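You operate a simulated robot arm through the tools that you are given. There is no shell and no other tool. Be economical: measure what you need, move in short steps, check, and stop when the job is done.

Carry out the task below with a simulated robot arm. There is one attempt and no reset: what you move stays moved.

JOB
Take the blue brush from the grey shelf of the washer and put it on the green tray on the top of the steel table. Take the brown parcel from the top of the long bench and leave it in the front rack of the black-rack bike. Put one of the reflectors from the top of the long bench in the blue crate. Take the grey strap roll and put it on the side table. Take the hub on the top of the steel table and put it away on the top of the left bench. Stack the tube box marked "26 x 1.75" from the top of the right bench on top of the tube box that says "26 x 2.15". Lift the port flap open. Any order will do. Set down upright: brown parcel, hub.

It is judged by the outcome, as a careful person would: the job done as asked, and still so three seconds after it is handed in. It fails if anything else is knocked over, pushed out of place, dropped, spilled or broken.

ROBOT AND FRAMES
A 7-joint arm with a fingered hand on a trunk, on a base that drives. Base frame: it is fixed to the floor where the robot stands at the start and does not move with it; the origin is under the middle of the robot, x ahead of it, y to its left, z up; the surface under the hand at the start is at about z = 885. Readings come in mm, degrees, newtons and seconds.
With the tool pointing down near the work surface it reaches from about 340 to 700 mm from the robot's upright axis, wherever it stands. Its first joint turns from -69.0 to 172.0 degrees. Places, roughly: blue brush (10x4x5 cm) [500, -100, 900]; blue crate (36x22x12 cm) [3600, 100, 900]; brown parcel [3250, 0, 1000]; front rack of the black-rack bike [6800, -3100, 700]; grey strap roll (7x7x3 cm) [1000, -3000, 900]; hub (6x6x10 cm) [1200, -3400, 900]; port flap [5000, -5500, 600]; reflector (6x2x6 cm) [3400, 0, 900]; side table [3300, -2900, 700]; top of the left bench [12600, -1100, 900]; tray (15x12x3 cm) [1300, -4700, 800]; tube box [12750, -4500, 1000]. Payload 3.2 kg.
Tool frame: the origin (TCP) lies between the finger pads and is the grasp point; the fingertips stand 26 mm ahead of it; z points along the fingers, y is the line along which they close. The gripper opens to 88 mm. The gripper's body begins 30 mm behind the TCP. The gripper is a hand of 5 fingers: y runs from the thumb to the fingers, the wrist lies at [-16, -108, -172] in the tool frame, and closing takes about 1.5 s.
Orientation is told as [roll, pitch, yaw] about the base's x, y, z axes, in that order, counted from this pose: with the fingers straight down and the wrist toward the robot, the tool's x, y and z point along [0, 1, 0], [1, 0, 0] and [0, 0, -1] of the base frame.

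CONTROLS
- The arm moves only by the tool arm_command. Its argument "increments" is a list of rows, each an object (a shift or turn left out is 0, a gripper value left out holds the last) with "linear": the shift along the tool's x, y, z in units of 40 mm (1.0 is 40 mm), a list of three; "rotation": the turn, a rotation vector about the tool's x, y, z in units of 5 degrees (1.0 is 5 degrees), a list of three. In form: [{"linear": [tx, ty, tz], "rotation": [wx, wy, wz]}, ...]. A call has 1 to 8 rows; each row shifts and turns the commanded pose from where the row before left it, along the tool's axes as they then stand. "gripper" is the finger opening in cm, from 0 to 8.8, set as the call begins (left out, the last holds). A call with a number of a shift or a turn outside -1 to 1 is refused whole. Each row takes 0.2 s and may step no farther than 50 mm and 8.6 degrees from the row before; otherwise, or with a gripper value out of range, the whole call is refused. A pose out of reach is approached as far as the arm can. The call stops where the force on the tool passes 40 N (or 10 N more than at its start, if that is more) or the arm is blocked; 0.2 s more then pass. The fingers move at their own pace (about 72 mm/s each) and stop on an object; they squeeze with about 28 N. The grip force told is the motor's: it shows also when the fingers shut on nothing. Time passes only in rows, and 0.2 s behind the last, so rows that do not move let the fingers close. It gives the time, the measured TCP pose, the force on the tool (base axes), the opening and the grip force at its end, in the units of the frame above (readings bear some noise), with the torque about the TCP (base axes, N m) and any sound that the robot's microphone picked up, and new pictures: "views" is both (left out), scene, wrist or none.
- Cameras (640 x 400 px; columns grow to the right, rows downward): "scene" is now at [141.5, -12.9, 1355.5]; the picture's right is [-0.11, -0.99, -0.00], its down [-0.45, 0.05, -0.89] and it looks along [0.89, -0.10, -0.45] (base axes); focal length 287 px, centre (320, 200). "wrist" rides on the gripper at [67, -97, -117] in the tool frame; the picture's right is [-0.71, 0.33, -0.62], its down [-0.65, -0.65, 0.39] and it looks along [-0.28, 0.68, 0.68] (tool axes); focal length 234 px, centre (320, 200). There is no depth. A picture from a camera that has moved, and an enlarged one, comes with that camera's place and axes in the base frame and with its lens.
- raise_lower(by): slides the trunk up (or, below 0, down) by that many mm; the arm and the scene camera ride with it, the base frame stays. It gives what a move gives, with no picture.
- base_move(legs): drives the robot by 1 to 6 legs, each [ahead, left, turn to the left] in mm, mm and degrees, along the robot's own axes; the way and the turn of a leg run together, so that a leg with both is an arc; at most 1500 mm and 180 degrees a leg. The arm and the cameras ride along, it lands a little off, and it stops where it bumps. It gives what a move gives, and a new picture of the scene camera.
- move_fingers(index, middle, ring, little, thumb_bend, thumb_turn): sets how far each is bent, from 0 (flat) to 1 (curled in); at 0.3 the hand is open as for a grip, at 0.7 the pads meet at the TCP. One left out holds its place. A second passes; each finger stops where it meets its share of the squeeze, and holds until it gets a number again. A gripper value or a shape takes the hand back. It gives what a move gives, with no picture; readings hold the bend of each and the force on index, middle, ring, little, thumb and palm. thumb_turn goes from beside the hand (0) to across from the fingers (1), as for a grip.
- preshape(shape): the hand has 5 fingers and takes this shape, open, in about a second: jaw (thumb against the fingers, like two jaws); tri (thumb and two fingers); tip (a fingertip pinch); poke (one finger out to press); point (the index stretched); flat (the hand flat); cup (the hand cupped); fist (a fist). The gripper value then closes the fingers along that shape, each until it touches; the sizes above hold for jaw. It gives what a move gives, with no picture.
- pan_tilt(pan, tilt): turns the head with the scene camera to pan (to the left, within 86 degrees either way) and tilt (down, from -29 to 69), counted from straight ahead of the robot. It gives what a move gives, and a new picture of the scene camera.
- enlarge(camera, box): a new picture of the part [left, top, right, bottom] of that camera's present view, enlarged. No time passes.
- close_job(): hands the job in; it is judged then, once.

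Go step by step. Nothing tells you exact positions but the pictures and the camera data: compare them with the known pose of the tool, close in by small moves and look again before you grip or let go. The budget is 196 turns and 260 pictures, counting those below and the enlarged ones. Unless the task says otherwise, let go and move clear before handing in.

The tools are called after "Request:" as a command line: name --argument value ..., lists and objects as JSON in quotes. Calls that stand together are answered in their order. arm_command: Moves the arm, as the interface text tells. Its arguments: {"type":"object","properties":{"increments":{"type":"array","items":{"type":"object","properties":{"linear":{"type":"array","items":{"type":"number"}},"rotation":{"type":"array","items":{"type":"number"}}}}},"gripper":{"type":"number"},"views":{"type":"string","enum":["both","scene","wrist","none"]}},"required":["increments"]} The other tools are called the same way: raise_lower (by) slides the trunk up or down; preshape (shape) gives the hand a shape; move_fingers (index, middle, ring, little, thumb_bend, thumb_turn) moves the fingers one by one; base_move (legs) drives the base; pan_tilt (pan, tilt) turns the head that bears the scene camera; enlarge (camera, box) takes an enlarged picture of a part of a camera's view; close_job () hands the job in.

At the start:

```text
clock: 0.0
tcp_pos: [451.1, 29.7, 1206.9]
tool_rot: [0.0, 0.1, 0.0]
force: [-1.1, 0.6, 0.7]
torque: [0.02, 0.0, -0.02]
gripper_width: 87.8
finger_force: 0.0
shape: jaw
bend: [0.3, 0.3, 0.3, 0.3, 0.3, 0.97]
finger forces: [0.0, 0.1, 0.0, 0.0, 0.0, 0.1]
trunk travel left (down, up): [-650.0, 190.0]
robot x, y, heading: [-0.4, -0.6, -0.1]
head pan, tilt: [-6.6, 26.7]
```

scene: 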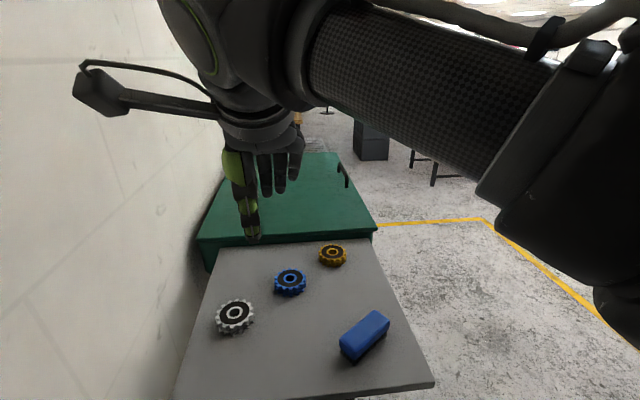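
wrist: 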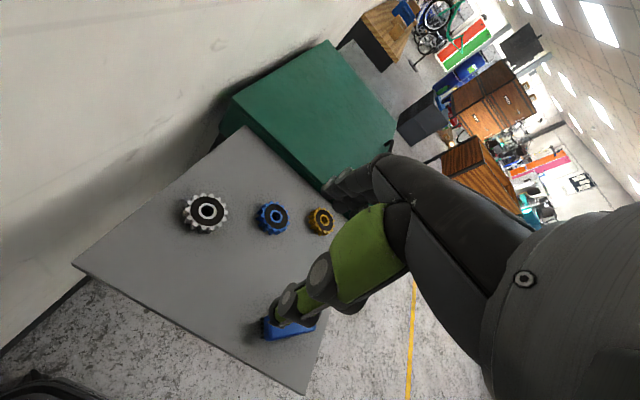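

I see the shelf with the blue brush near the right edge and three sprockets further back. I'll take a closer look at the brush to get its pose and direction.

Request:
enlarge --camera "scene" --box '[300, 280, 440, 400]'

```text
3.33 times, centred on (370, 340) of scene
camera zoom: at [141.5, -12.9, 1355.5], right [-0.11, -0.99, 0.0], down [-0.45, 0.05, -0.89], along [0.89, -0.1, -0.45], focal length 956 px, centre (153, -267)
```

zoom: 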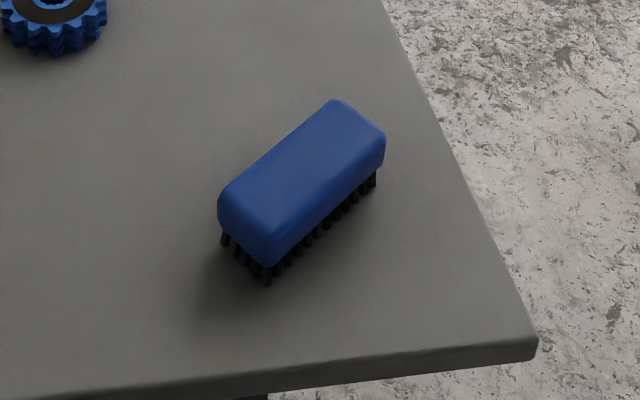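

The brush centre is at about (473, -129), top about z 935, with its long axis at about -55° so the fingers should close along +34°. I'll turn and lower first, then move over it.

Request:
arm_command --increments '[{"linear": [0, 0, 0.6], "rotation": [0, 0, -0.983]}, {"linear": [0, 0, 0.6], "rotation": [0, 0, -0.983]}, {"linear": [0, 0, 0.6], "rotation": [0, 0, -0.983]}, {"linear": [0, 0, 0.6], "rotation": [0, 0, -0.983]}, {"linear": [0, 0, 0.6], "rotation": [0, 0, -0.983]}, {"linear": [0, 0, 0.6], "rotation": [0, 0, -0.983]}, {"linear": [0, 0, 0.6], "rotation": [0, 0, -0.983]}]' --views "none"

Request:
arm_command --increments '[{"linear": [-0.9, -0.448, 0]}, {"linear": [-0.9, -0.448, 0]}, {"linear": [-0.9, -0.448, 0]}, {"linear": [-0.9, -0.448, 0]}, {}]'

```text
clock: 1.6
tcp_pos: [453.4, 30.8, 1039.3]
tool_rot: [0.0, 0.0, 34.5]
force: [0.3, -0.9, 0.2]
torque: [-0.03, 0.0, -0.01]
gripper_width: 87.9
finger_force: 0.0
shape: jaw
bend: [0.3, 0.3, 0.3, 0.3, 0.3, 0.97]
finger forces: [0.0, 0.1, 0.1, 0.0, 0.1, 0.0]
trunk travel left (down, up): [-650.0, 190.0]
robot x, y, heading: [-0.3, -0.0, -0.1]
head pan, tilt: [-6.6, 26.7]
```

```text
clock: 2.8
tcp_pos: [474.1, -126.3, 1037.2]
tool_rot: [-0.1, 0.1, 34.5]
force: [0.6, 0.2, -0.2]
torque: [-0.03, 0.0, 0.01]
gripper_width: 87.9
finger_force: 0.1
shape: jaw
bend: [0.3, 0.3, 0.3, 0.3, 0.3, 0.97]
finger forces: [0.1, 0.0, 0.1, 0.1, 0.0, 0.1]
trunk travel left (down, up): [-650.0, 190.0]
robot x, y, heading: [2.7, 3.5, 0.2]
head pan, tilt: [-6.6, 26.7]
camera scene: at [141.4, -11.7, 1355.6], right [-0.11, -0.99, 0.0], down [-0.45, 0.05, -0.89], along [0.89, -0.1, -0.45], focal length 287 px, centre (320, 200)
camera wrist: at [355.4, -127.2, 1155.7], right [0.67, -0.39, 0.62], down [-0.17, -0.91, -0.39], along [0.72, 0.15, -0.68], focal length 234 px, centre (320, 200)
```

scene: 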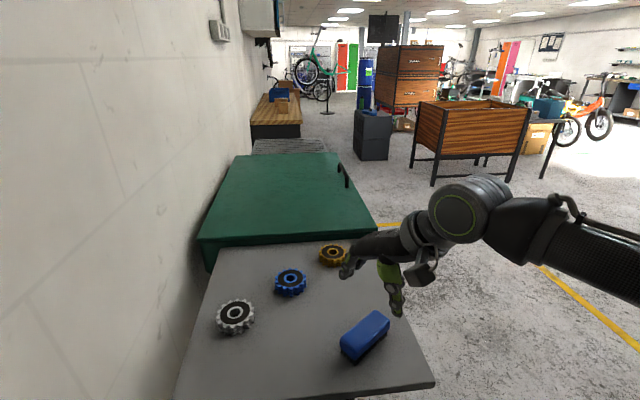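
wrist: 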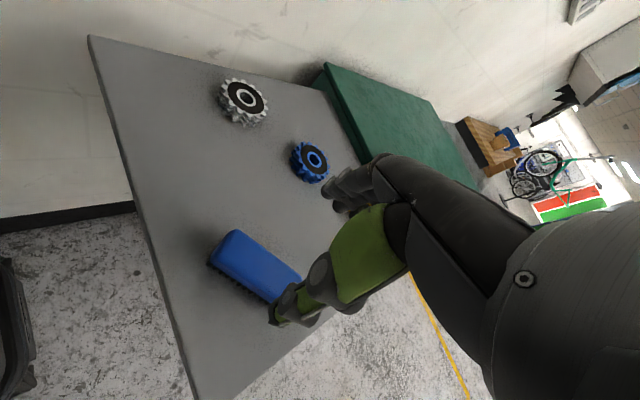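

The hand stands over the brush, both views agree to within 5 mm. I lower and grip.

Request:
arm_command --increments '[{"linear": [0, 0, 0.8]}, {"linear": [0, 0, 0.8]}, {"linear": [0, 0, 0.7]}, {"linear": [0, 0, 0.65]}, {}]'

```text
clock: 4.0
tcp_pos: [475.2, -128.3, 920.3]
tool_rot: [0.1, 0.0, 34.5]
force: [0.1, 0.9, -0.3]
torque: [0.0, -0.01, -0.01]
gripper_width: 87.8
finger_force: 0.0
shape: jaw
bend: [0.3, 0.3, 0.3, 0.3, 0.3, 0.97]
finger forces: [0.1, 0.0, 0.1, 0.1, 0.1, 0.1]
trunk travel left (down, up): [-650.0, 190.0]
robot x, y, heading: [2.2, -0.6, 0.1]
head pan, tilt: [-6.6, 26.7]
camera scene: at [141.2, -13.0, 1355.6], right [-0.11, -0.99, 0.0], down [-0.45, 0.05, -0.89], along [0.89, -0.1, -0.45], focal length 287 px, centre (320, 200)
camera wrist: at [355.2, -128.9, 1038.7], right [0.67, -0.4, 0.62], down [-0.17, -0.91, -0.39], along [0.72, 0.15, -0.68], focal length 234 px, centre (320, 200)
```

scene: 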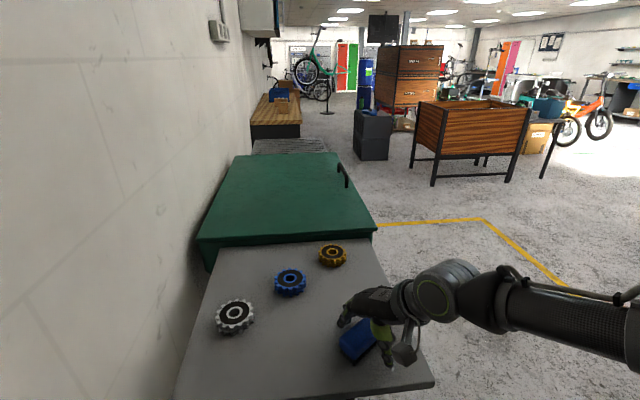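
wrist: 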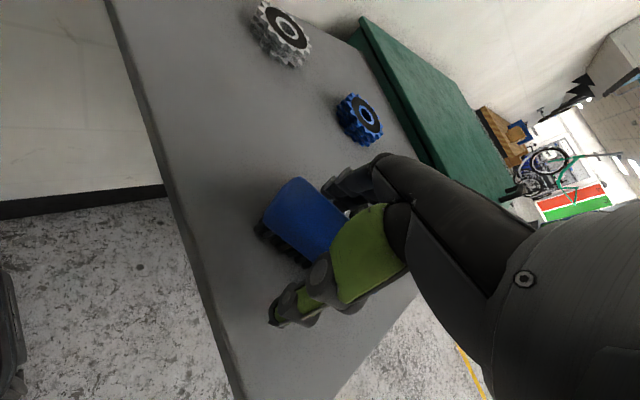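

The brush sits between thumb and fingers; I close and lift a little.

Request:
arm_command --increments '[{}, {}, {}, {}, {}, {}, {}, {}]' --gripper 1 --views "none"

Request:
arm_command --increments '[{"linear": [0, 0, -0.7]}, {"linear": [0, 0, -0.7]}, {"linear": [0, 0, -0.7]}, {"linear": [0, 0, -0.7]}, {"linear": [0, 0, -0.7]}, {"linear": [0, 0, -0.7]}]'

```text
clock: 5.8
tcp_pos: [473.2, -128.9, 920.5]
tool_rot: [0.1, -0.1, 34.5]
force: [0.9, -0.8, 1.2]
torque: [-0.07, 0.0, 0.04]
gripper_width: 34.9
finger_force: 27.9
shape: jaw
bend: [0.56, 0.5, 0.73, 0.57, 0.37, 0.99]
finger forces: [14.1, 7.0, 3.2, 2.1, 26.2, 0.1]
trunk travel left (down, up): [-650.0, 190.0]
robot x, y, heading: [-3.3, 1.5, 0.1]
head pan, tilt: [-6.6, 26.7]
```

```text
clock: 7.2
tcp_pos: [473.8, -130.5, 1087.5]
tool_rot: [0.0, 0.1, 34.5]
force: [-0.2, -0.2, -0.9]
torque: [0.0, 0.04, 0.0]
gripper_width: 34.6
finger_force: 27.5
shape: jaw
bend: [0.56, 0.51, 0.73, 0.59, 0.37, 0.98]
finger forces: [14.1, 6.7, 3.1, 2.0, 26.0, 0.1]
trunk travel left (down, up): [-650.0, 190.0]
robot x, y, heading: [-0.5, -1.1, 0.0]
head pan, tilt: [-6.6, 26.7]
camera scene: at [141.3, -12.7, 1355.5], right [-0.11, -0.99, 0.0], down [-0.45, 0.05, -0.89], along [0.89, -0.1, -0.45], focal length 287 px, centre (320, 200)
camera wrist: at [356.7, -129.9, 1206.3], right [0.67, -0.4, 0.62], down [-0.17, -0.91, -0.39], along [0.72, 0.15, -0.68], focal length 234 px, centre (320, 200)
```

scene: 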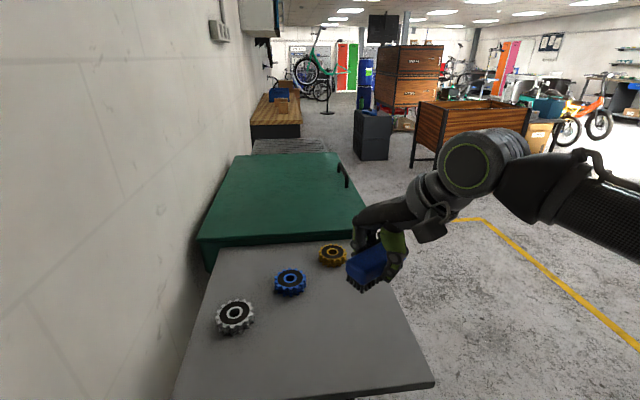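
wrist: 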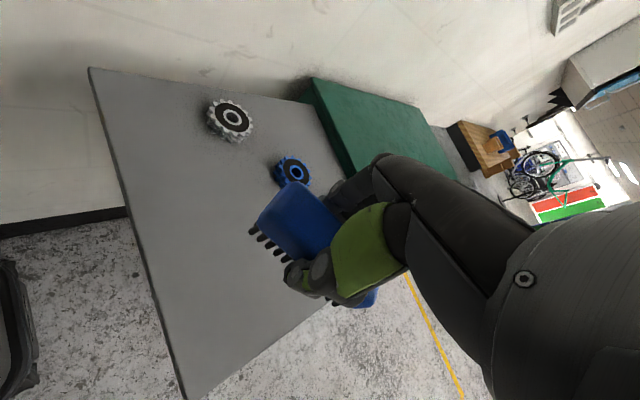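

The brush is held. Now I look to the right to plan the drive to the steel table.

Request:
pan_tilt --pan -60 --tilt 15

Request:
pan_tilt --pan -86 --tilt 35

```text
clock: 8.4
tcp_pos: [475.8, -130.5, 1088.0]
tool_rot: [0.0, 0.0, 34.3]
force: [0.2, 0.8, -1.6]
torque: [-0.02, 0.0, 0.01]
gripper_width: 34.5
finger_force: 28.1
shape: jaw
bend: [0.56, 0.51, 0.73, 0.59, 0.37, 0.98]
finger forces: [14.2, 6.6, 3.1, 2.0, 26.0, 0.0]
trunk travel left (down, up): [-650.0, 190.0]
robot x, y, heading: [-0.8, -0.1, -0.0]
head pan, tilt: [-60.0, 15.0]
camera scene: at [97.3, -83.3, 1374.4], right [-0.87, -0.5, 0.0], down [-0.13, 0.22, -0.97], along [0.48, -0.84, -0.26], focal length 287 px, centre (320, 200)
```

scene: 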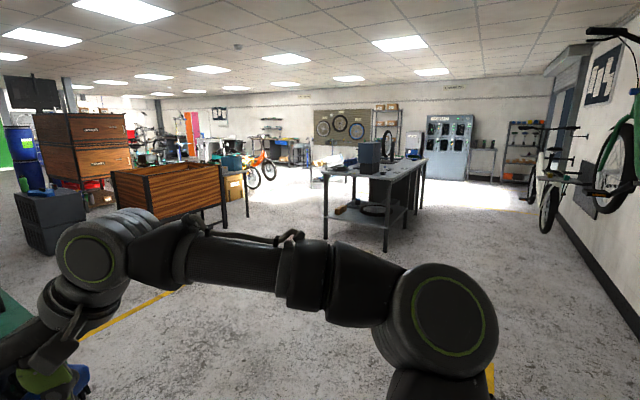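

```text
clock: 9.3
tcp_pos: [476.0, -130.6, 1089.1]
tool_rot: [0.0, 0.0, 34.4]
force: [-0.1, 0.3, -0.3]
torque: [0.01, -0.02, -0.01]
gripper_width: 34.6
finger_force: 27.6
shape: jaw
bend: [0.56, 0.51, 0.73, 0.59, 0.37, 0.98]
finger forces: [14.2, 6.7, 3.1, 2.0, 26.0, 0.1]
trunk travel left (down, up): [-650.0, 190.0]
robot x, y, heading: [1.9, -1.1, -0.2]
head pan, tilt: [-85.9, 35.0]
camera scene: at [56.9, -90.3, 1342.5], right [-1.0, -0.07, 0.0], down [-0.04, 0.57, -0.82], along [0.06, -0.82, -0.57], focal length 287 px, centre (320, 200)
```

scene: 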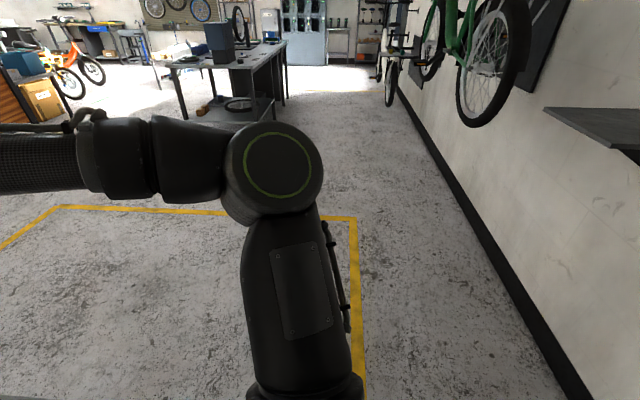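

The steel table runs along y from about -2900 to -5150, with x from 900 to 1680, and the corridor on its near side is free. I drive sideways to the tray end.

Request:
base_move --legs '[[0, -1500, 0], [200, -1500, 0], [0, -1500, 0]]'

Request:
pan_tilt --pan -10 --tilt 30

```text
refused: leg 2 is longer than a leg can be; nothing moved
```

```text
clock: 10.8
tcp_pos: [475.0, -130.0, 1087.1]
tool_rot: [0.0, 0.0, 34.4]
force: [0.3, -0.3, -0.4]
torque: [-0.02, 0.01, 0.01]
gripper_width: 34.9
finger_force: 28.2
shape: jaw
bend: [0.56, 0.51, 0.73, 0.59, 0.37, 0.98]
finger forces: [14.2, 6.7, 3.1, 2.0, 26.0, 0.1]
trunk travel left (down, up): [-650.0, 190.0]
robot x, y, heading: [0.4, 1.1, 0.0]
head pan, tilt: [-10.0, 30.0]
camera scene: at [139.6, -18.2, 1350.2], right [-0.17, -0.98, 0.0], down [-0.49, 0.09, -0.87], along [0.85, -0.15, -0.5], focal length 287 px, centre (320, 200)
```

scene: 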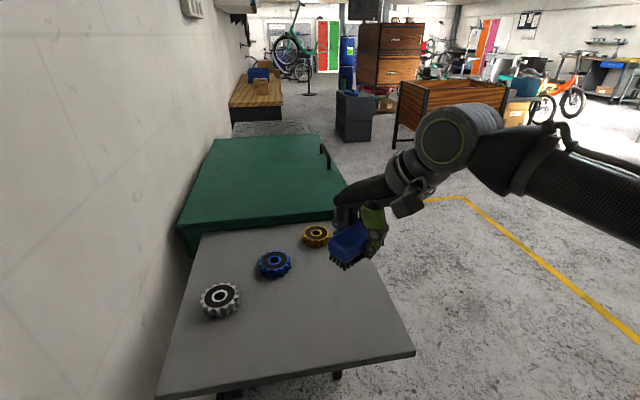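

The leg was a bit too long; I split the path anew.

Request:
base_move --legs '[[0, -1450, 0], [200, -1400, 0], [0, -1450, 0]]'

```text
clock: 31.5
tcp_pos: [553.2, -4459.2, 1088.4]
tool_rot: [0.0, 0.0, 32.0]
force: [-0.4, 0.3, -0.9]
torque: [0.03, -0.03, 0.01]
gripper_width: 34.8
finger_force: 28.2
shape: jaw
bend: [0.56, 0.51, 0.73, 0.59, 0.37, 0.98]
finger forces: [14.3, 6.7, 3.1, 2.1, 26.0, 0.0]
trunk travel left (down, up): [-650.0, 190.0]
robot x, y, heading: [90.5, -4309.7, -2.4]
head pan, tilt: [-10.0, 30.0]
camera scene: at [223.4, -4333.8, 1350.2], right [-0.21, -0.98, 0.0], down [-0.49, 0.11, -0.87], along [0.85, -0.18, -0.5], focal length 287 px, centre (320, 200)
```

scene: 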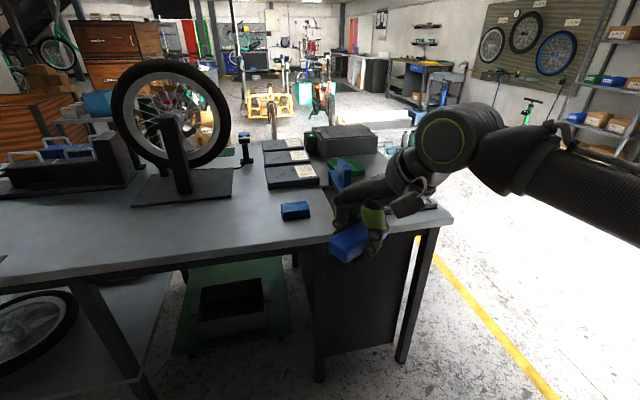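

The green tray is near the right end of the steel table, at about (1260, -4660), and the table ends near y -4850. I go around to that end and face it.

Request:
base_move --legs '[[0, -1090, 2.4], [1170, 0, 0], [0, 0, 90]]'

Request:
pan_tilt --pan 0 --tilt 35

```text
clock: 46.5
tcp_pos: [1343.2, -4939.5, 1088.6]
tool_rot: [0.0, -0.1, 124.9]
force: [0.0, -0.2, 0.7]
torque: [0.01, 0.03, 0.0]
gripper_width: 34.6
finger_force: 27.5
shape: jaw
bend: [0.56, 0.51, 0.73, 0.59, 0.37, 0.98]
finger forces: [14.0, 6.8, 3.1, 2.0, 25.8, 0.0]
trunk travel left (down, up): [-650.0, 190.0]
robot x, y, heading: [1215.0, -5416.7, 90.4]
head pan, tilt: [-10.0, 30.0]
camera scene: at [1232.5, -5278.6, 1350.2], right [0.99, -0.17, 0.0], down [-0.08, -0.49, -0.87], along [0.14, 0.85, -0.5], focal length 287 px, centre (320, 200)
```

scene: 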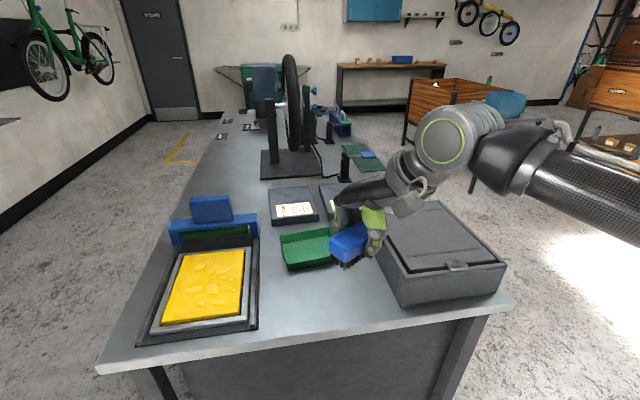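

```text
clock: 47.2
tcp_pos: [1342.8, -4939.6, 1088.7]
tool_rot: [0.0, 0.0, 125.0]
force: [0.7, -0.2, -1.3]
torque: [-0.01, 0.0, -0.01]
gripper_width: 34.5
finger_force: 27.9
shape: jaw
bend: [0.56, 0.51, 0.73, 0.59, 0.37, 0.98]
finger forces: [14.1, 6.7, 3.1, 2.0, 25.9, 0.0]
trunk travel left (down, up): [-650.0, 190.0]
robot x, y, heading: [1219.4, -5416.2, 90.4]
head pan, tilt: [0.0, 35.0]
camera scene: at [1216.9, -5279.7, 1342.5], right [1.0, 0.01, 0.0], down [0.0, -0.57, -0.82], along [-0.01, 0.82, -0.57], focal length 287 px, centre (320, 200)
```

scene: 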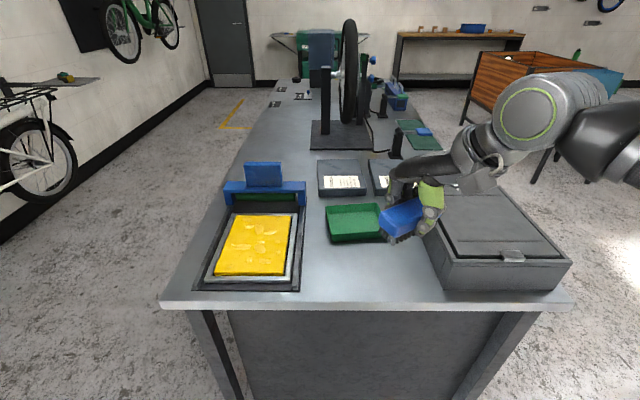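

The tray is partly hidden behind the held brush. I look closer and lift the hand to the left/back to see the whole tray.

Request:
arm_command --increments '[{"linear": [0.9, 0, -0.4]}, {"linear": [0.9, 0, -0.4]}, {"linear": [0.9, 0, -0.4]}]'

Request:
enlarge --camera "scene" --box '[300, 170, 460, 270]'

```text
clock: 48.0
tcp_pos: [1253.7, -5003.6, 1134.4]
tool_rot: [-0.1, 0.0, 124.7]
force: [-0.7, -0.1, -1.0]
torque: [0.02, 0.02, 0.01]
gripper_width: 34.6
finger_force: 27.8
shape: jaw
bend: [0.56, 0.51, 0.73, 0.6, 0.37, 0.98]
finger forces: [14.1, 6.6, 3.1, 2.1, 25.8, 0.0]
trunk travel left (down, up): [-650.0, 190.0]
robot x, y, heading: [1217.5, -5415.5, 90.2]
head pan, tilt: [0.0, 35.0]
camera scene: at [1215.6, -5280.8, 1342.6], right [1.0, 0.01, 0.0], down [0.0, -0.57, -0.82], along [-0.01, 0.82, -0.57], focal length 287 px, centre (320, 200)
camera wrist: at [1254.4, -5121.7, 1252.2], right [0.39, 0.68, 0.62], down [0.91, -0.17, -0.39], along [-0.16, 0.72, -0.68], focal length 234 px, centre (320, 200)
```

scene: 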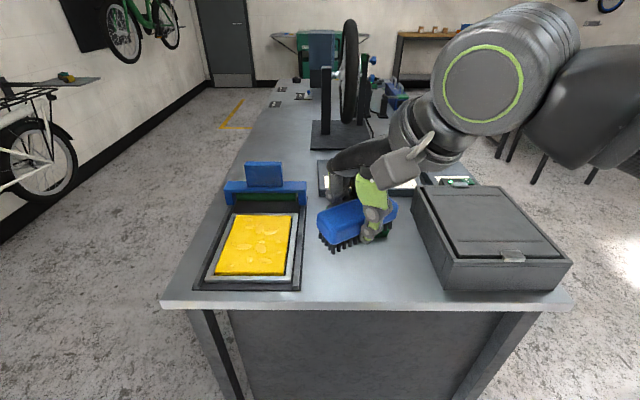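
wrist: 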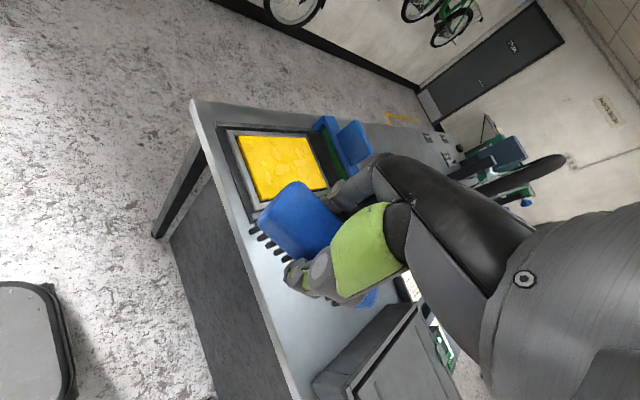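

```text
4.00 times, centred on (380, 220) of scene
camera zoom: at [1215.6, -5280.8, 1342.6], right [1.0, 0.01, 0.0], down [0.0, -0.57, -0.82], along [-0.01, 0.82, -0.57], focal length 1147 px, centre (80, 120)
```

zoom: 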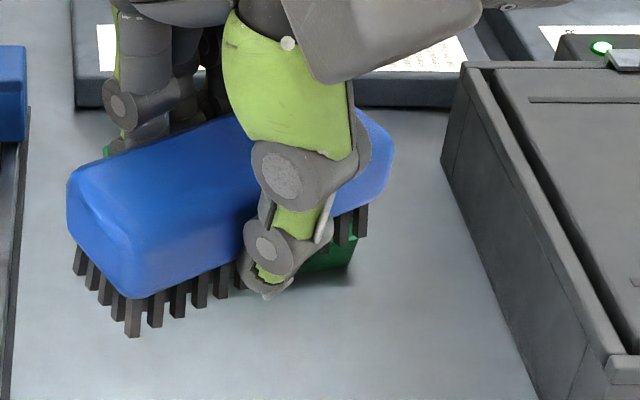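

The tray is now hidden behind the brush. I move the hand aside to the left to see it fully.

Request:
arm_command --increments '[{"linear": [0.82, 0.57, 0]}, {"linear": [0.82, 0.57, 0]}, {"linear": [0.82, 0.57, 0]}, {"linear": [0.82, 0.57, 0]}, {"linear": [0.82, 0.57, 0]}]' --views "none"

Request:
enlarge --camera "scene" --box '[240, 150, 480, 300]'

```text
clock: 49.2
tcp_pos: [1053.0, -5001.1, 1135.3]
tool_rot: [0.0, 0.1, 124.9]
force: [-1.1, 0.0, 0.2]
torque: [0.0, -0.01, 0.01]
gripper_width: 34.7
finger_force: 27.9
shape: jaw
bend: [0.56, 0.51, 0.73, 0.6, 0.37, 0.98]
finger forces: [14.2, 6.6, 3.1, 2.0, 26.0, 0.1]
trunk travel left (down, up): [-650.0, 190.0]
robot x, y, heading: [1219.5, -5416.9, 90.5]
head pan, tilt: [0.0, 35.0]
```

```text
2.67 times, centred on (360, 225) of scene
camera zoom: at [1214.5, -5279.6, 1342.4], right [1.0, 0.01, 0.0], down [0.01, -0.57, -0.82], along [-0.01, 0.82, -0.57], focal length 765 px, centre (213, 133)
```

zoom: 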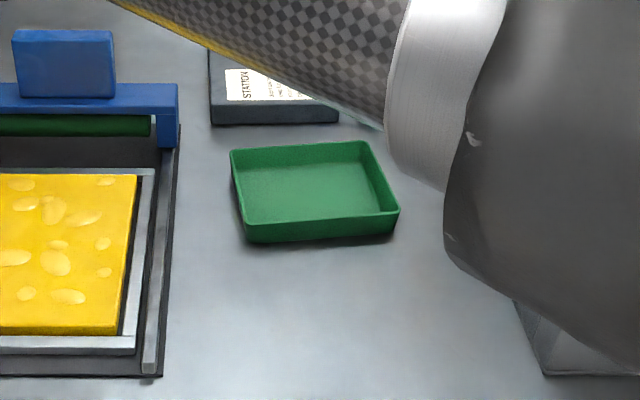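

Using the tray's known size, I get the table at about z 836 and the tray centre at about (1304, -4674), turned by about 6.5°. I shift the base closer, then turn the hand over it.

Request:
base_move --legs '[[90, -80, 0]]'

Request:
arm_command --increments '[{"rotation": [0, 0, 0.95]}, {"rotation": [0, 0, 0.95]}, {"rotation": [0, 0, 0.95]}, {"rotation": [0, 0, 0.95]}, {"rotation": [0, 0, 0.95]}, {"rotation": [0, 0, 0.95]}]' --views "none"

```text
clock: 50.4
tcp_pos: [1134.4, -4912.7, 1136.8]
tool_rot: [-0.1, 0.0, 124.8]
force: [1.0, 1.3, -0.8]
torque: [0.0, 0.03, 0.02]
gripper_width: 34.6
finger_force: 28.3
shape: jaw
bend: [0.56, 0.51, 0.73, 0.6, 0.37, 0.98]
finger forces: [14.2, 6.6, 3.0, 2.0, 26.0, 0.0]
trunk travel left (down, up): [-650.0, 190.0]
robot x, y, heading: [1298.2, -5326.7, 90.6]
head pan, tilt: [0.0, 35.0]
camera scene: at [1296.8, -5190.8, 1342.4], right [1.0, 0.01, 0.0], down [0.0, -0.57, -0.82], along [-0.01, 0.82, -0.57], focal length 287 px, centre (320, 200)
```

scene: 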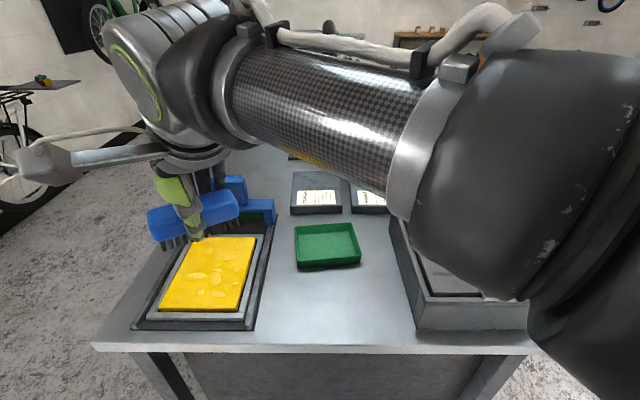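

```text
clock: 51.8
tcp_pos: [1135.6, -4912.9, 1137.0]
tool_rot: [0.0, -0.1, 96.3]
force: [-0.2, 0.3, -0.7]
torque: [-0.04, 0.04, -0.01]
gripper_width: 35.0
finger_force: 28.6
shape: jaw
bend: [0.56, 0.51, 0.73, 0.6, 0.37, 0.98]
finger forces: [14.2, 6.6, 3.1, 2.0, 25.9, 0.0]
trunk travel left (down, up): [-650.0, 190.0]
robot x, y, heading: [1298.7, -5325.6, 90.6]
head pan, tilt: [0.0, 35.0]
```

Request:
arm_command --increments '[{"linear": [-0.69, 0.782, 0.3]}, {"linear": [-0.69, 0.782, 0.3]}, {"linear": [-0.69, 0.782, 0.3]}, {"linear": [-0.69, 0.782, 0.3]}, {"linear": [-0.69, 0.782, 0.3]}, {"linear": [-0.69, 0.782, 0.3]}, {"linear": [-0.69, 0.782, 0.3]}, {}]'

```text
clock: 53.6
tcp_pos: [1300.6, -4676.6, 1051.3]
tool_rot: [0.1, -0.1, 96.4]
force: [-0.1, 0.1, 0.2]
torque: [0.0, 0.0, -0.04]
gripper_width: 34.6
finger_force: 27.9
shape: jaw
bend: [0.56, 0.51, 0.73, 0.6, 0.37, 0.98]
finger forces: [14.1, 6.6, 3.1, 2.1, 25.9, 0.0]
trunk travel left (down, up): [-650.0, 190.0]
robot x, y, heading: [1294.5, -5326.4, 90.5]
head pan, tilt: [0.0, 35.0]
camera scene: at [1296.1, -5192.4, 1342.6], right [1.0, 0.01, 0.0], down [0.0, -0.57, -0.82], along [-0.01, 0.82, -0.57], focal length 287 px, centre (320, 200)
camera wrist: at [1245.2, -4780.9, 1169.4], right [0.67, 0.41, 0.62], down [0.72, -0.58, -0.39], along [0.2, 0.71, -0.68], focal length 234 px, centre (320, 200)
```

scene: 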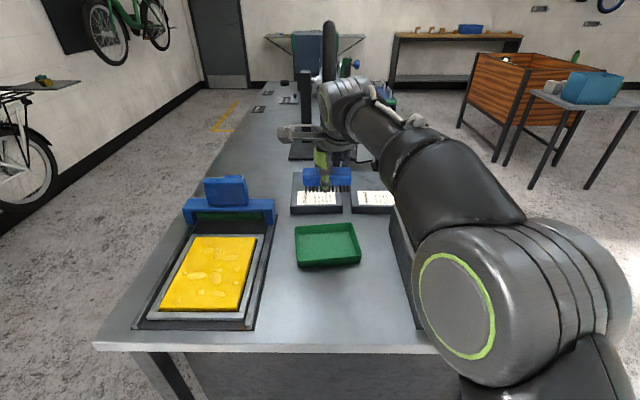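
wrist: 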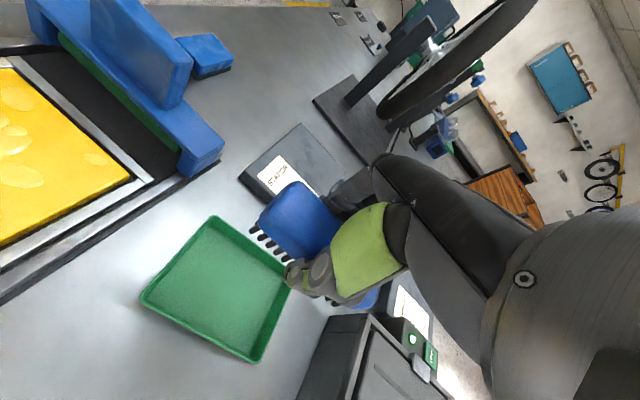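

Both views put the tray centre at about (1302, -4688), so I shift 11 mm back and lower most of the way.

Request:
arm_command --increments '[{"linear": [0, -0.28, 0.8]}, {"linear": [0, 0, 0.8]}, {"linear": [0, 0, 0.8]}, {"linear": [0, 0, 0.8]}, {}]'

```text
clock: 54.8
tcp_pos: [1304.6, -4684.6, 922.6]
tool_rot: [0.0, 0.0, 96.4]
force: [0.0, 0.4, -1.3]
torque: [0.05, -0.01, -0.01]
gripper_width: 34.4
finger_force: 28.1
shape: jaw
bend: [0.56, 0.51, 0.73, 0.6, 0.37, 0.98]
finger forces: [14.2, 6.6, 3.1, 1.9, 25.9, 0.0]
trunk travel left (down, up): [-650.0, 190.0]
robot x, y, heading: [1298.2, -5326.4, 90.4]
head pan, tilt: [0.0, 35.0]
camera scene: at [1296.6, -5191.4, 1342.5], right [1.0, 0.01, 0.0], down [0.0, -0.57, -0.82], along [-0.01, 0.82, -0.57], focal length 287 px, centre (320, 200)
camera wrist: at [1249.1, -4789.1, 1040.0], right [0.67, 0.41, 0.62], down [0.72, -0.58, -0.39], along [0.2, 0.71, -0.68], focal length 234 px, centre (320, 200)
```

scene: 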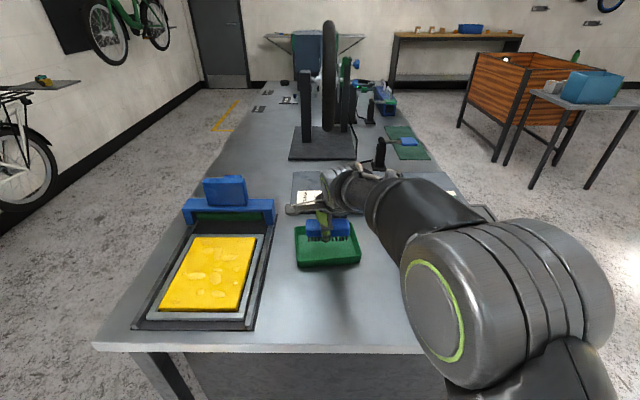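
wrist: 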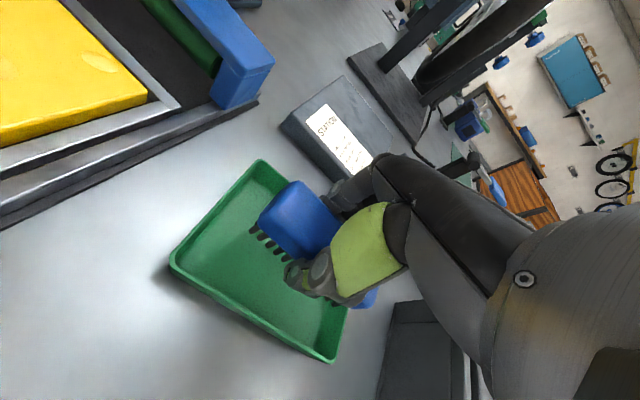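

Request:
arm_command --increments '[{"linear": [0, 0, 0.6]}, {"linear": [0, 0, 0.4]}, {}]'

```text
clock: 55.6
tcp_pos: [1304.4, -4684.5, 882.7]
tool_rot: [0.1, 0.0, 96.4]
force: [-0.2, 0.6, -0.9]
torque: [0.01, -0.01, 0.05]
gripper_width: 34.5
finger_force: 27.8
shape: jaw
bend: [0.56, 0.51, 0.73, 0.6, 0.37, 0.98]
finger forces: [14.0, 6.7, 3.1, 2.1, 25.9, 0.0]
trunk travel left (down, up): [-650.0, 190.0]
robot x, y, heading: [1300.7, -5327.5, 90.4]
head pan, tilt: [0.0, 35.0]
camera scene: at [1296.6, -5191.1, 1342.5], right [1.0, 0.01, 0.0], down [0.0, -0.57, -0.82], along [-0.01, 0.82, -0.57], focal length 287 px, centre (320, 200)
camera wrist: at [1250.3, -4788.7, 1001.1], right [0.67, 0.41, 0.62], down [0.72, -0.58, -0.39], along [0.2, 0.71, -0.68], focal length 234 px, centre (320, 200)
```

scene: 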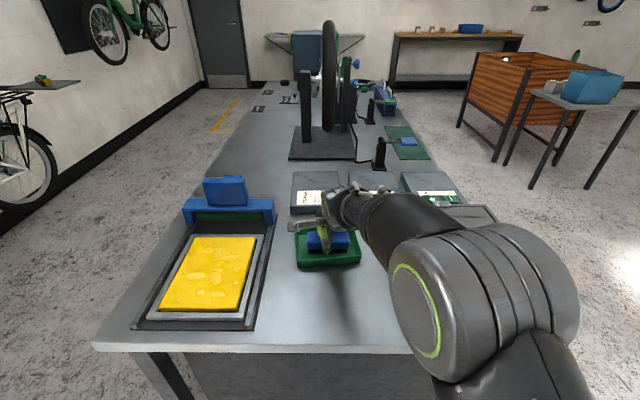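
wrist: 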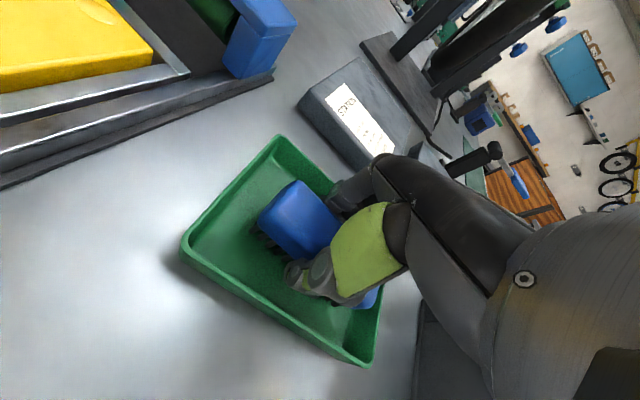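

Request:
arm_command --increments '[{"linear": [0, 0, 0.1]}, {}]' --views "none"

Request:
arm_command --increments '[{"linear": [0, 0, 0.1]}, {}]' --views "wrist"

```text
clock: 56.2
tcp_pos: [1304.8, -4684.4, 880.9]
tool_rot: [0.1, -0.1, 96.4]
force: [-0.6, -0.3, 2.4]
torque: [-0.04, 0.0, -0.02]
gripper_width: 34.6
finger_force: 27.5
shape: jaw
bend: [0.56, 0.51, 0.73, 0.6, 0.37, 0.98]
finger forces: [14.4, 6.8, 3.3, 2.4, 26.4, 0.1]
trunk travel left (down, up): [-650.0, 190.0]
robot x, y, heading: [1297.5, -5323.0, 90.6]
head pan, tilt: [0.0, 35.0]
```

```text
clock: 56.8
tcp_pos: [1305.6, -4685.8, 879.9]
tool_rot: [0.0, -0.5, 96.5]
force: [1.0, 3.7, 14.3]
torque: [-0.17, -0.07, 0.07]
gripper_width: 34.9
finger_force: 27.9
shape: jaw
bend: [0.55, 0.51, 0.73, 0.6, 0.37, 0.98]
finger forces: [17.4, 7.9, 4.0, 3.0, 28.5, 0.1]
trunk travel left (down, up): [-650.0, 190.0]
robot x, y, heading: [1296.8, -5328.1, 90.7]
head pan, tilt: [0.0, 35.0]
camera wrist: at [1250.0, -4790.2, 996.3], right [0.67, 0.4, 0.63], down [0.72, -0.57, -0.39], along [0.2, 0.71, -0.67], focal length 234 px, centre (320, 200)
```

wrist: 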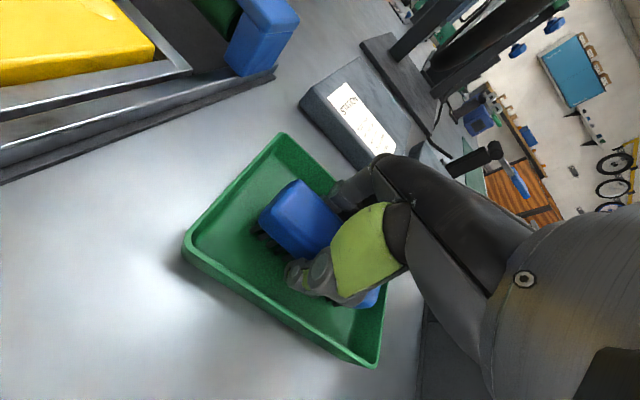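

The brush is on the tray floor. I open partly, lift clear, and check.

Request:
arm_command --increments '[{"linear": [0, 0, -0.06]}, {}, {}, {}]' --gripper 5.6 --views "none"

Request:
arm_command --increments '[{"linear": [0, 0, -0.4]}, {"linear": [0, 0, -0.7]}, {"linear": [0, 0, -1]}, {"linear": [0, 0, -1]}, {"linear": [0, 0, -1]}]'

```text
clock: 57.8
tcp_pos: [1304.0, -4685.6, 877.6]
tool_rot: [0.0, 0.2, 96.4]
force: [0.6, 0.3, 0.0]
torque: [-0.07, 0.03, -0.02]
gripper_width: 55.7
finger_force: 0.0
shape: jaw
bend: [0.44, 0.37, 0.72, 0.43, 0.08, 0.99]
finger forces: [0.0, 0.0, 0.0, 0.1, 0.1, 0.0]
trunk travel left (down, up): [-650.0, 190.0]
robot x, y, heading: [1293.9, -5326.4, 90.5]
head pan, tilt: [0.0, 35.0]
```

```text
clock: 59.0
tcp_pos: [1304.6, -4687.2, 1040.4]
tool_rot: [0.0, 0.0, 96.4]
force: [0.3, -0.6, 0.0]
torque: [0.0, -0.05, -0.04]
gripper_width: 55.7
finger_force: 0.1
shape: jaw
bend: [0.44, 0.37, 0.72, 0.43, 0.08, 0.99]
finger forces: [0.1, 0.0, 0.0, 0.0, 0.0, 0.0]
trunk travel left (down, up): [-650.0, 190.0]
robot x, y, heading: [1298.0, -5328.2, 90.5]
head pan, tilt: [0.0, 35.0]
camera scene: at [1296.4, -5191.8, 1342.5], right [1.0, 0.01, 0.0], down [0.0, -0.57, -0.82], along [-0.01, 0.82, -0.57], focal length 287 px, centre (320, 200)
camera wrist: at [1248.9, -4792.2, 1158.2], right [0.67, 0.41, 0.62], down [0.72, -0.58, -0.39], along [0.2, 0.71, -0.68], focal length 234 px, centre (320, 200)
```

scene: 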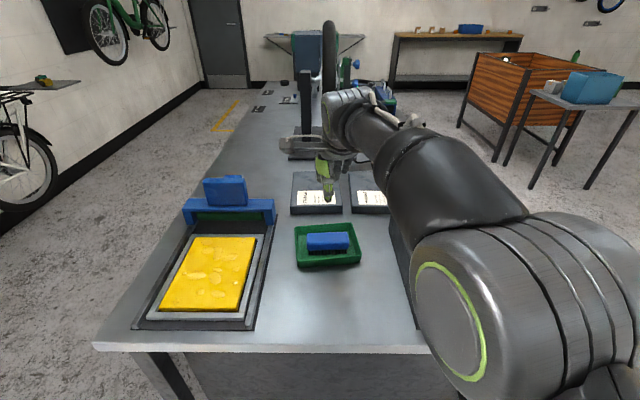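
wrist: 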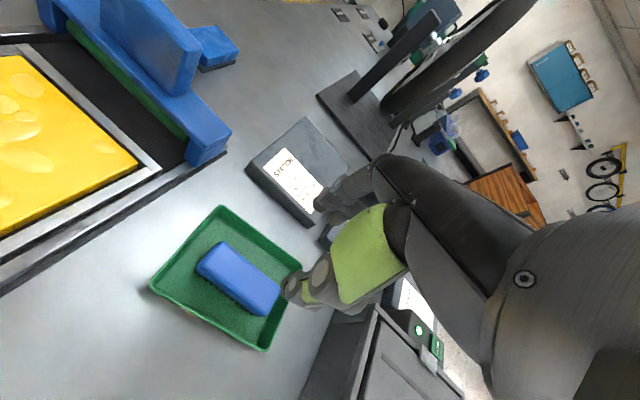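

The brush lies in the tray. I raise and retract the arm, then drive around to the other end of the table for the strap roll.

Request:
arm_command --increments '[{"linear": [0, -0.6, -0.9]}, {"linear": [0, -0.9, -0.7]}, {"linear": [0, -0.9, -0.7]}, {"linear": [0, -0.9, -0.7]}, {"linear": [0, -0.9, 0]}]' --gripper 8.8 --views "none"

Request:
base_move --legs '[[-250, 0, 0], [0, 1100, 0], [1450, 0, 0], [1050, 0, 0], [0, 0, -90]]'

```text
clock: 60.2
tcp_pos: [1322.0, -4855.0, 1163.1]
tool_rot: [0.0, -0.1, 96.4]
force: [0.1, -0.1, 0.3]
torque: [-0.01, 0.01, -0.01]
gripper_width: 87.8
finger_force: 0.1
shape: jaw
bend: [0.3, 0.3, 0.3, 0.3, 0.3, 0.97]
finger forces: [0.0, 0.1, 0.0, 0.0, 0.0, 0.0]
trunk travel left (down, up): [-650.0, 190.0]
robot x, y, heading: [1294.9, -5329.0, 90.6]
head pan, tilt: [0.0, 35.0]
```

```text
clock: 82.9
tcp_pos: [692.9, -3116.7, 1162.3]
tool_rot: [-0.1, -0.1, 5.7]
force: [-0.4, 0.3, -0.3]
torque: [0.01, -0.04, 0.01]
gripper_width: 87.7
finger_force: 0.1
shape: jaw
bend: [0.3, 0.3, 0.3, 0.3, 0.3, 0.97]
finger forces: [0.1, 0.1, 0.0, 0.0, 0.0, 0.0]
trunk travel left (down, up): [-650.0, 190.0]
robot x, y, heading: [221.6, -3086.6, -0.2]
head pan, tilt: [0.0, 35.0]
camera scene: at [359.5, -3090.7, 1342.5], right [0.0, -1.0, 0.0], down [-0.57, 0.0, -0.82], along [0.82, 0.0, -0.57], focal length 287 px, centre (320, 200)
```

scene: 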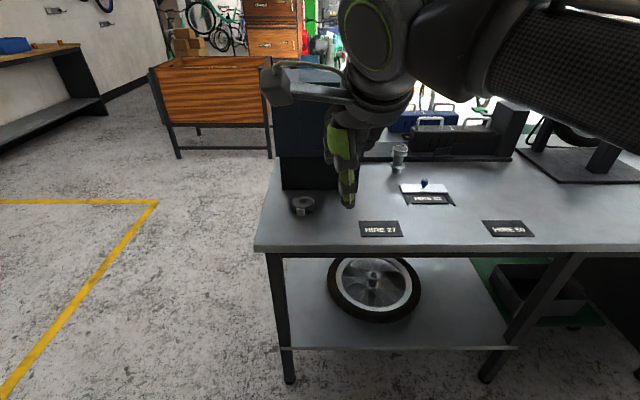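

I see the strap roll at about (1034, -3040) and the hub at about (1287, -3380). I drive nearer and enlarge the strap roll.

Request:
base_move --legs '[[220, 0, 0]]'

Request:
enlarge --camera "scene" --box '[240, 160, 400, 260]'

```text
clock: 84.6
tcp_pos: [909.9, -3118.3, 1160.8]
tool_rot: [0.0, 0.0, 5.7]
force: [-0.2, 0.1, 0.1]
torque: [-0.02, 0.02, -0.02]
gripper_width: 87.9
finger_force: 0.1
shape: jaw
bend: [0.3, 0.3, 0.3, 0.3, 0.3, 0.97]
finger forces: [0.0, 0.1, 0.0, 0.1, 0.1, 0.1]
trunk travel left (down, up): [-650.0, 190.0]
robot x, y, heading: [435.6, -3089.8, -0.4]
head pan, tilt: [0.0, 35.0]
camera scene: at [576.5, -3091.5, 1342.4], right [0.0, -1.0, 0.0], down [-0.57, 0.0, -0.82], along [0.82, 0.0, -0.57], focal length 287 px, centre (320, 200)
```

scene: 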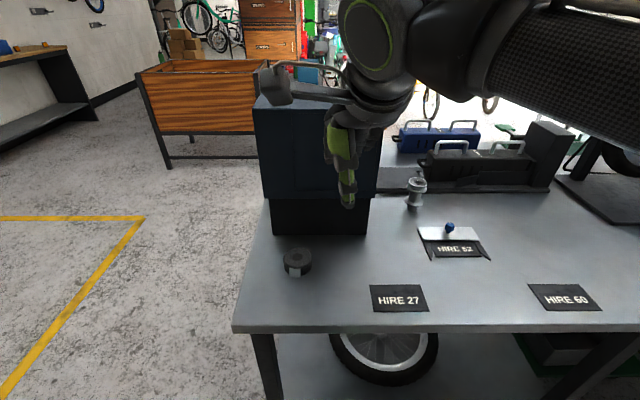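

```text
4.00 times, centred on (320, 210) of scene
camera zoom: at [576.5, -3091.5, 1342.4], right [0.0, -1.0, 0.0], down [-0.57, 0.0, -0.82], along [0.82, 0.0, -0.57], focal length 1147 px, centre (320, 160)
```

zoom: 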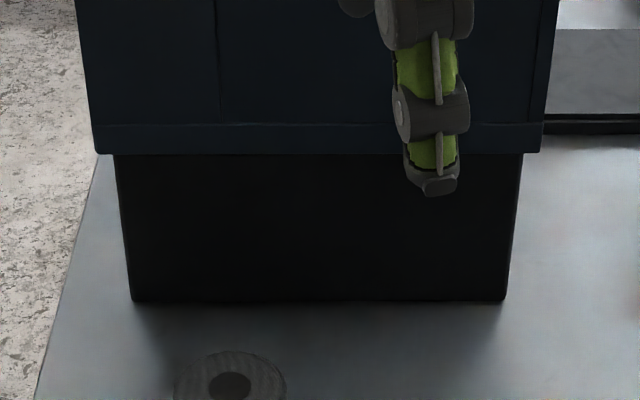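

Request:
enlarge --camera "scene" --box '[265, 235, 345, 285]'

```text
8.00 times, centred on (305, 260) of scene
camera zoom: at [576.5, -3091.5, 1342.4], right [0.0, -1.0, 0.0], down [-0.57, 0.0, -0.82], along [0.82, 0.0, -0.57], focal length 2294 px, centre (440, -280)
```

zoom: 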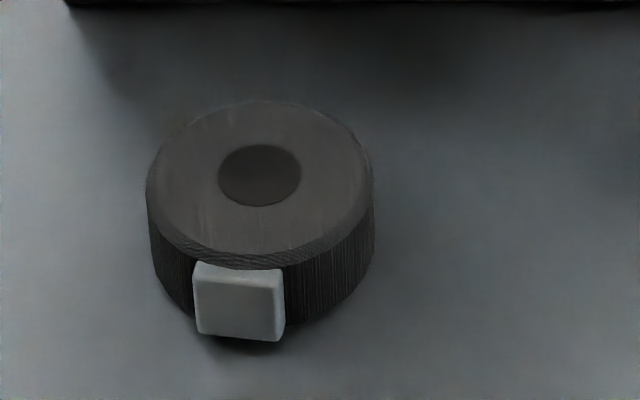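

The roll is about 64 mm across with its buckle facing me, centre about (1034, -3041). I'll approach with the hand turned 60° so the thumb and fingers miss the buckle.

Request:
arm_command --increments '[{"rotation": [0, 0, -1]}, {"rotation": [0, 0, -1]}, {"rotation": [0, 0, -1]}, {"rotation": [0, 0, -1]}, {"rotation": [0, 0, -1]}, {"rotation": [0, 0, -1]}, {"rotation": [0, 0, -1]}, {"rotation": [0, 0, -1]}]' --views "none"

Request:
arm_command --increments '[{"rotation": [0, 0, -0.95]}, {"rotation": [0, 0, -0.95]}, {"rotation": [0, 0, -0.95]}, {"linear": [-0.43, 0.8, 0.8]}, {"linear": [-0.43, 0.8, 0.8]}, {"linear": [-0.43, 0.8, 0.8]}, {"linear": [-0.43, 0.8, 0.8]}, {}]'

```text
clock: 86.4
tcp_pos: [909.6, -3118.4, 1161.7]
tool_rot: [-0.1, -0.2, 45.8]
force: [0.1, -1.1, -0.2]
torque: [-0.03, 0.01, 0.02]
gripper_width: 87.8
finger_force: 0.1
shape: jaw
bend: [0.3, 0.3, 0.3, 0.3, 0.3, 0.97]
finger forces: [0.0, 0.0, 0.0, 0.0, 0.0, 0.1]
trunk travel left (down, up): [-650.0, 190.0]
robot x, y, heading: [436.3, -3092.4, -0.2]
head pan, tilt: [0.0, 35.0]
```

```text
clock: 88.2
tcp_pos: [1034.3, -3041.1, 1033.2]
tool_rot: [-0.1, -0.1, 60.1]
force: [0.1, -0.1, -0.5]
torque: [0.04, -0.05, -0.02]
gripper_width: 87.8
finger_force: 0.0
shape: jaw
bend: [0.3, 0.3, 0.3, 0.3, 0.3, 0.97]
finger forces: [0.0, 0.0, 0.1, 0.1, 0.0, 0.1]
trunk travel left (down, up): [-650.0, 190.0]
robot x, y, heading: [439.6, -3088.9, -0.2]
head pan, tilt: [0.0, 35.0]
camera scene: at [574.6, -3092.3, 1342.6], right [0.0, -1.0, 0.0], down [-0.57, 0.0, -0.82], along [0.82, 0.0, -0.57], focal length 287 px, centre (320, 200)
camera wrist: at [927.2, -3091.8, 1151.1], right [0.78, -0.07, 0.63], down [0.24, -0.89, -0.39], along [0.58, 0.45, -0.68], focal length 234 px, centre (320, 200)
```

scene: 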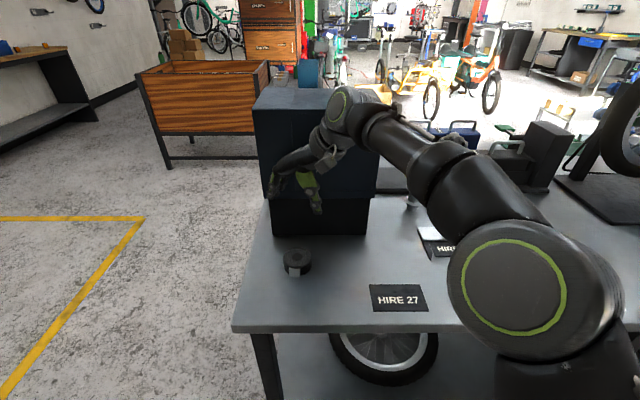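
wrist: 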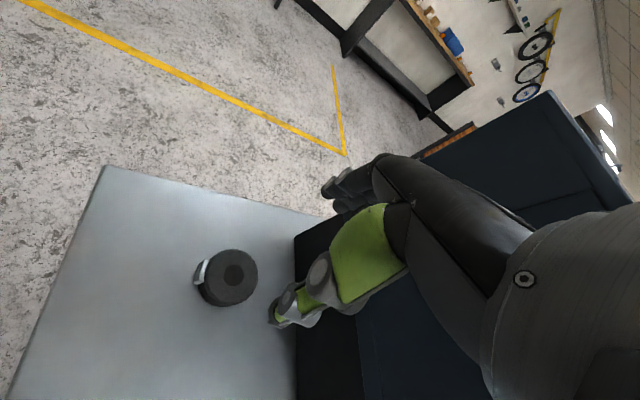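

Request:
arm_command --increments '[{"linear": [0.1, -0.06, 0.8]}, {"linear": [0, 0, 0.8]}, {"linear": [0, 0, 0.8]}, {"linear": [0, 0, 0.5]}, {}]'

Request:
enlarge --camera "scene" --box '[240, 200, 360, 300]'

```text
clock: 89.4
tcp_pos: [1027.5, -3042.6, 917.1]
tool_rot: [0.0, 0.0, 60.1]
force: [-0.6, -0.6, 0.7]
torque: [-0.02, -0.03, -0.01]
gripper_width: 87.9
finger_force: 0.1
shape: jaw
bend: [0.3, 0.3, 0.3, 0.3, 0.3, 0.97]
finger forces: [0.0, 0.0, 0.0, 0.1, 0.0, 0.1]
trunk travel left (down, up): [-650.0, 190.0]
robot x, y, heading: [437.4, -3090.8, -0.3]
head pan, tilt: [0.0, 35.0]
camera scene: at [575.9, -3091.5, 1342.5], right [0.0, -1.0, 0.0], down [-0.57, 0.0, -0.82], along [0.82, 0.0, -0.57], focal length 287 px, centre (320, 200)
camera wrist: at [922.4, -3093.3, 1035.2], right [0.78, -0.07, 0.62], down [0.24, -0.89, -0.39], along [0.58, 0.45, -0.68], focal length 234 px, centre (320, 200)
```

scene: 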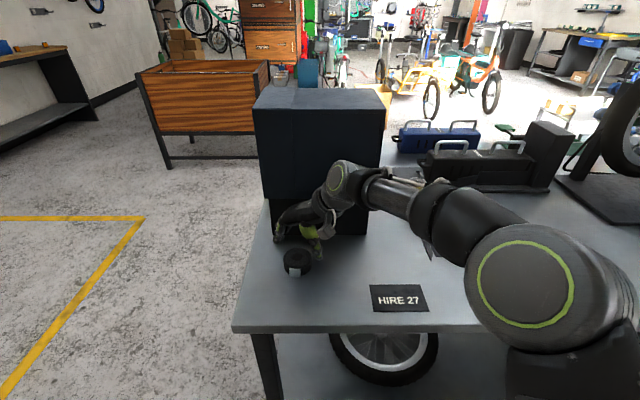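
wrist: 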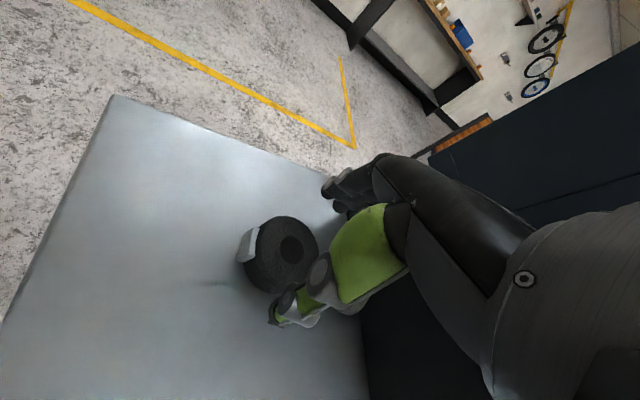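

```text
4.00 times, centred on (300, 250) of scene
camera zoom: at [575.9, -3091.5, 1342.5], right [0.0, -1.0, 0.0], down [-0.57, 0.0, -0.82], along [0.82, 0.0, -0.57], focal length 1147 px, centre (400, 0)
```

zoom: 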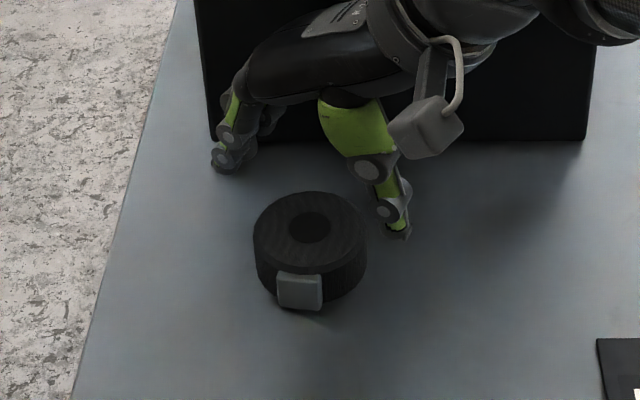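

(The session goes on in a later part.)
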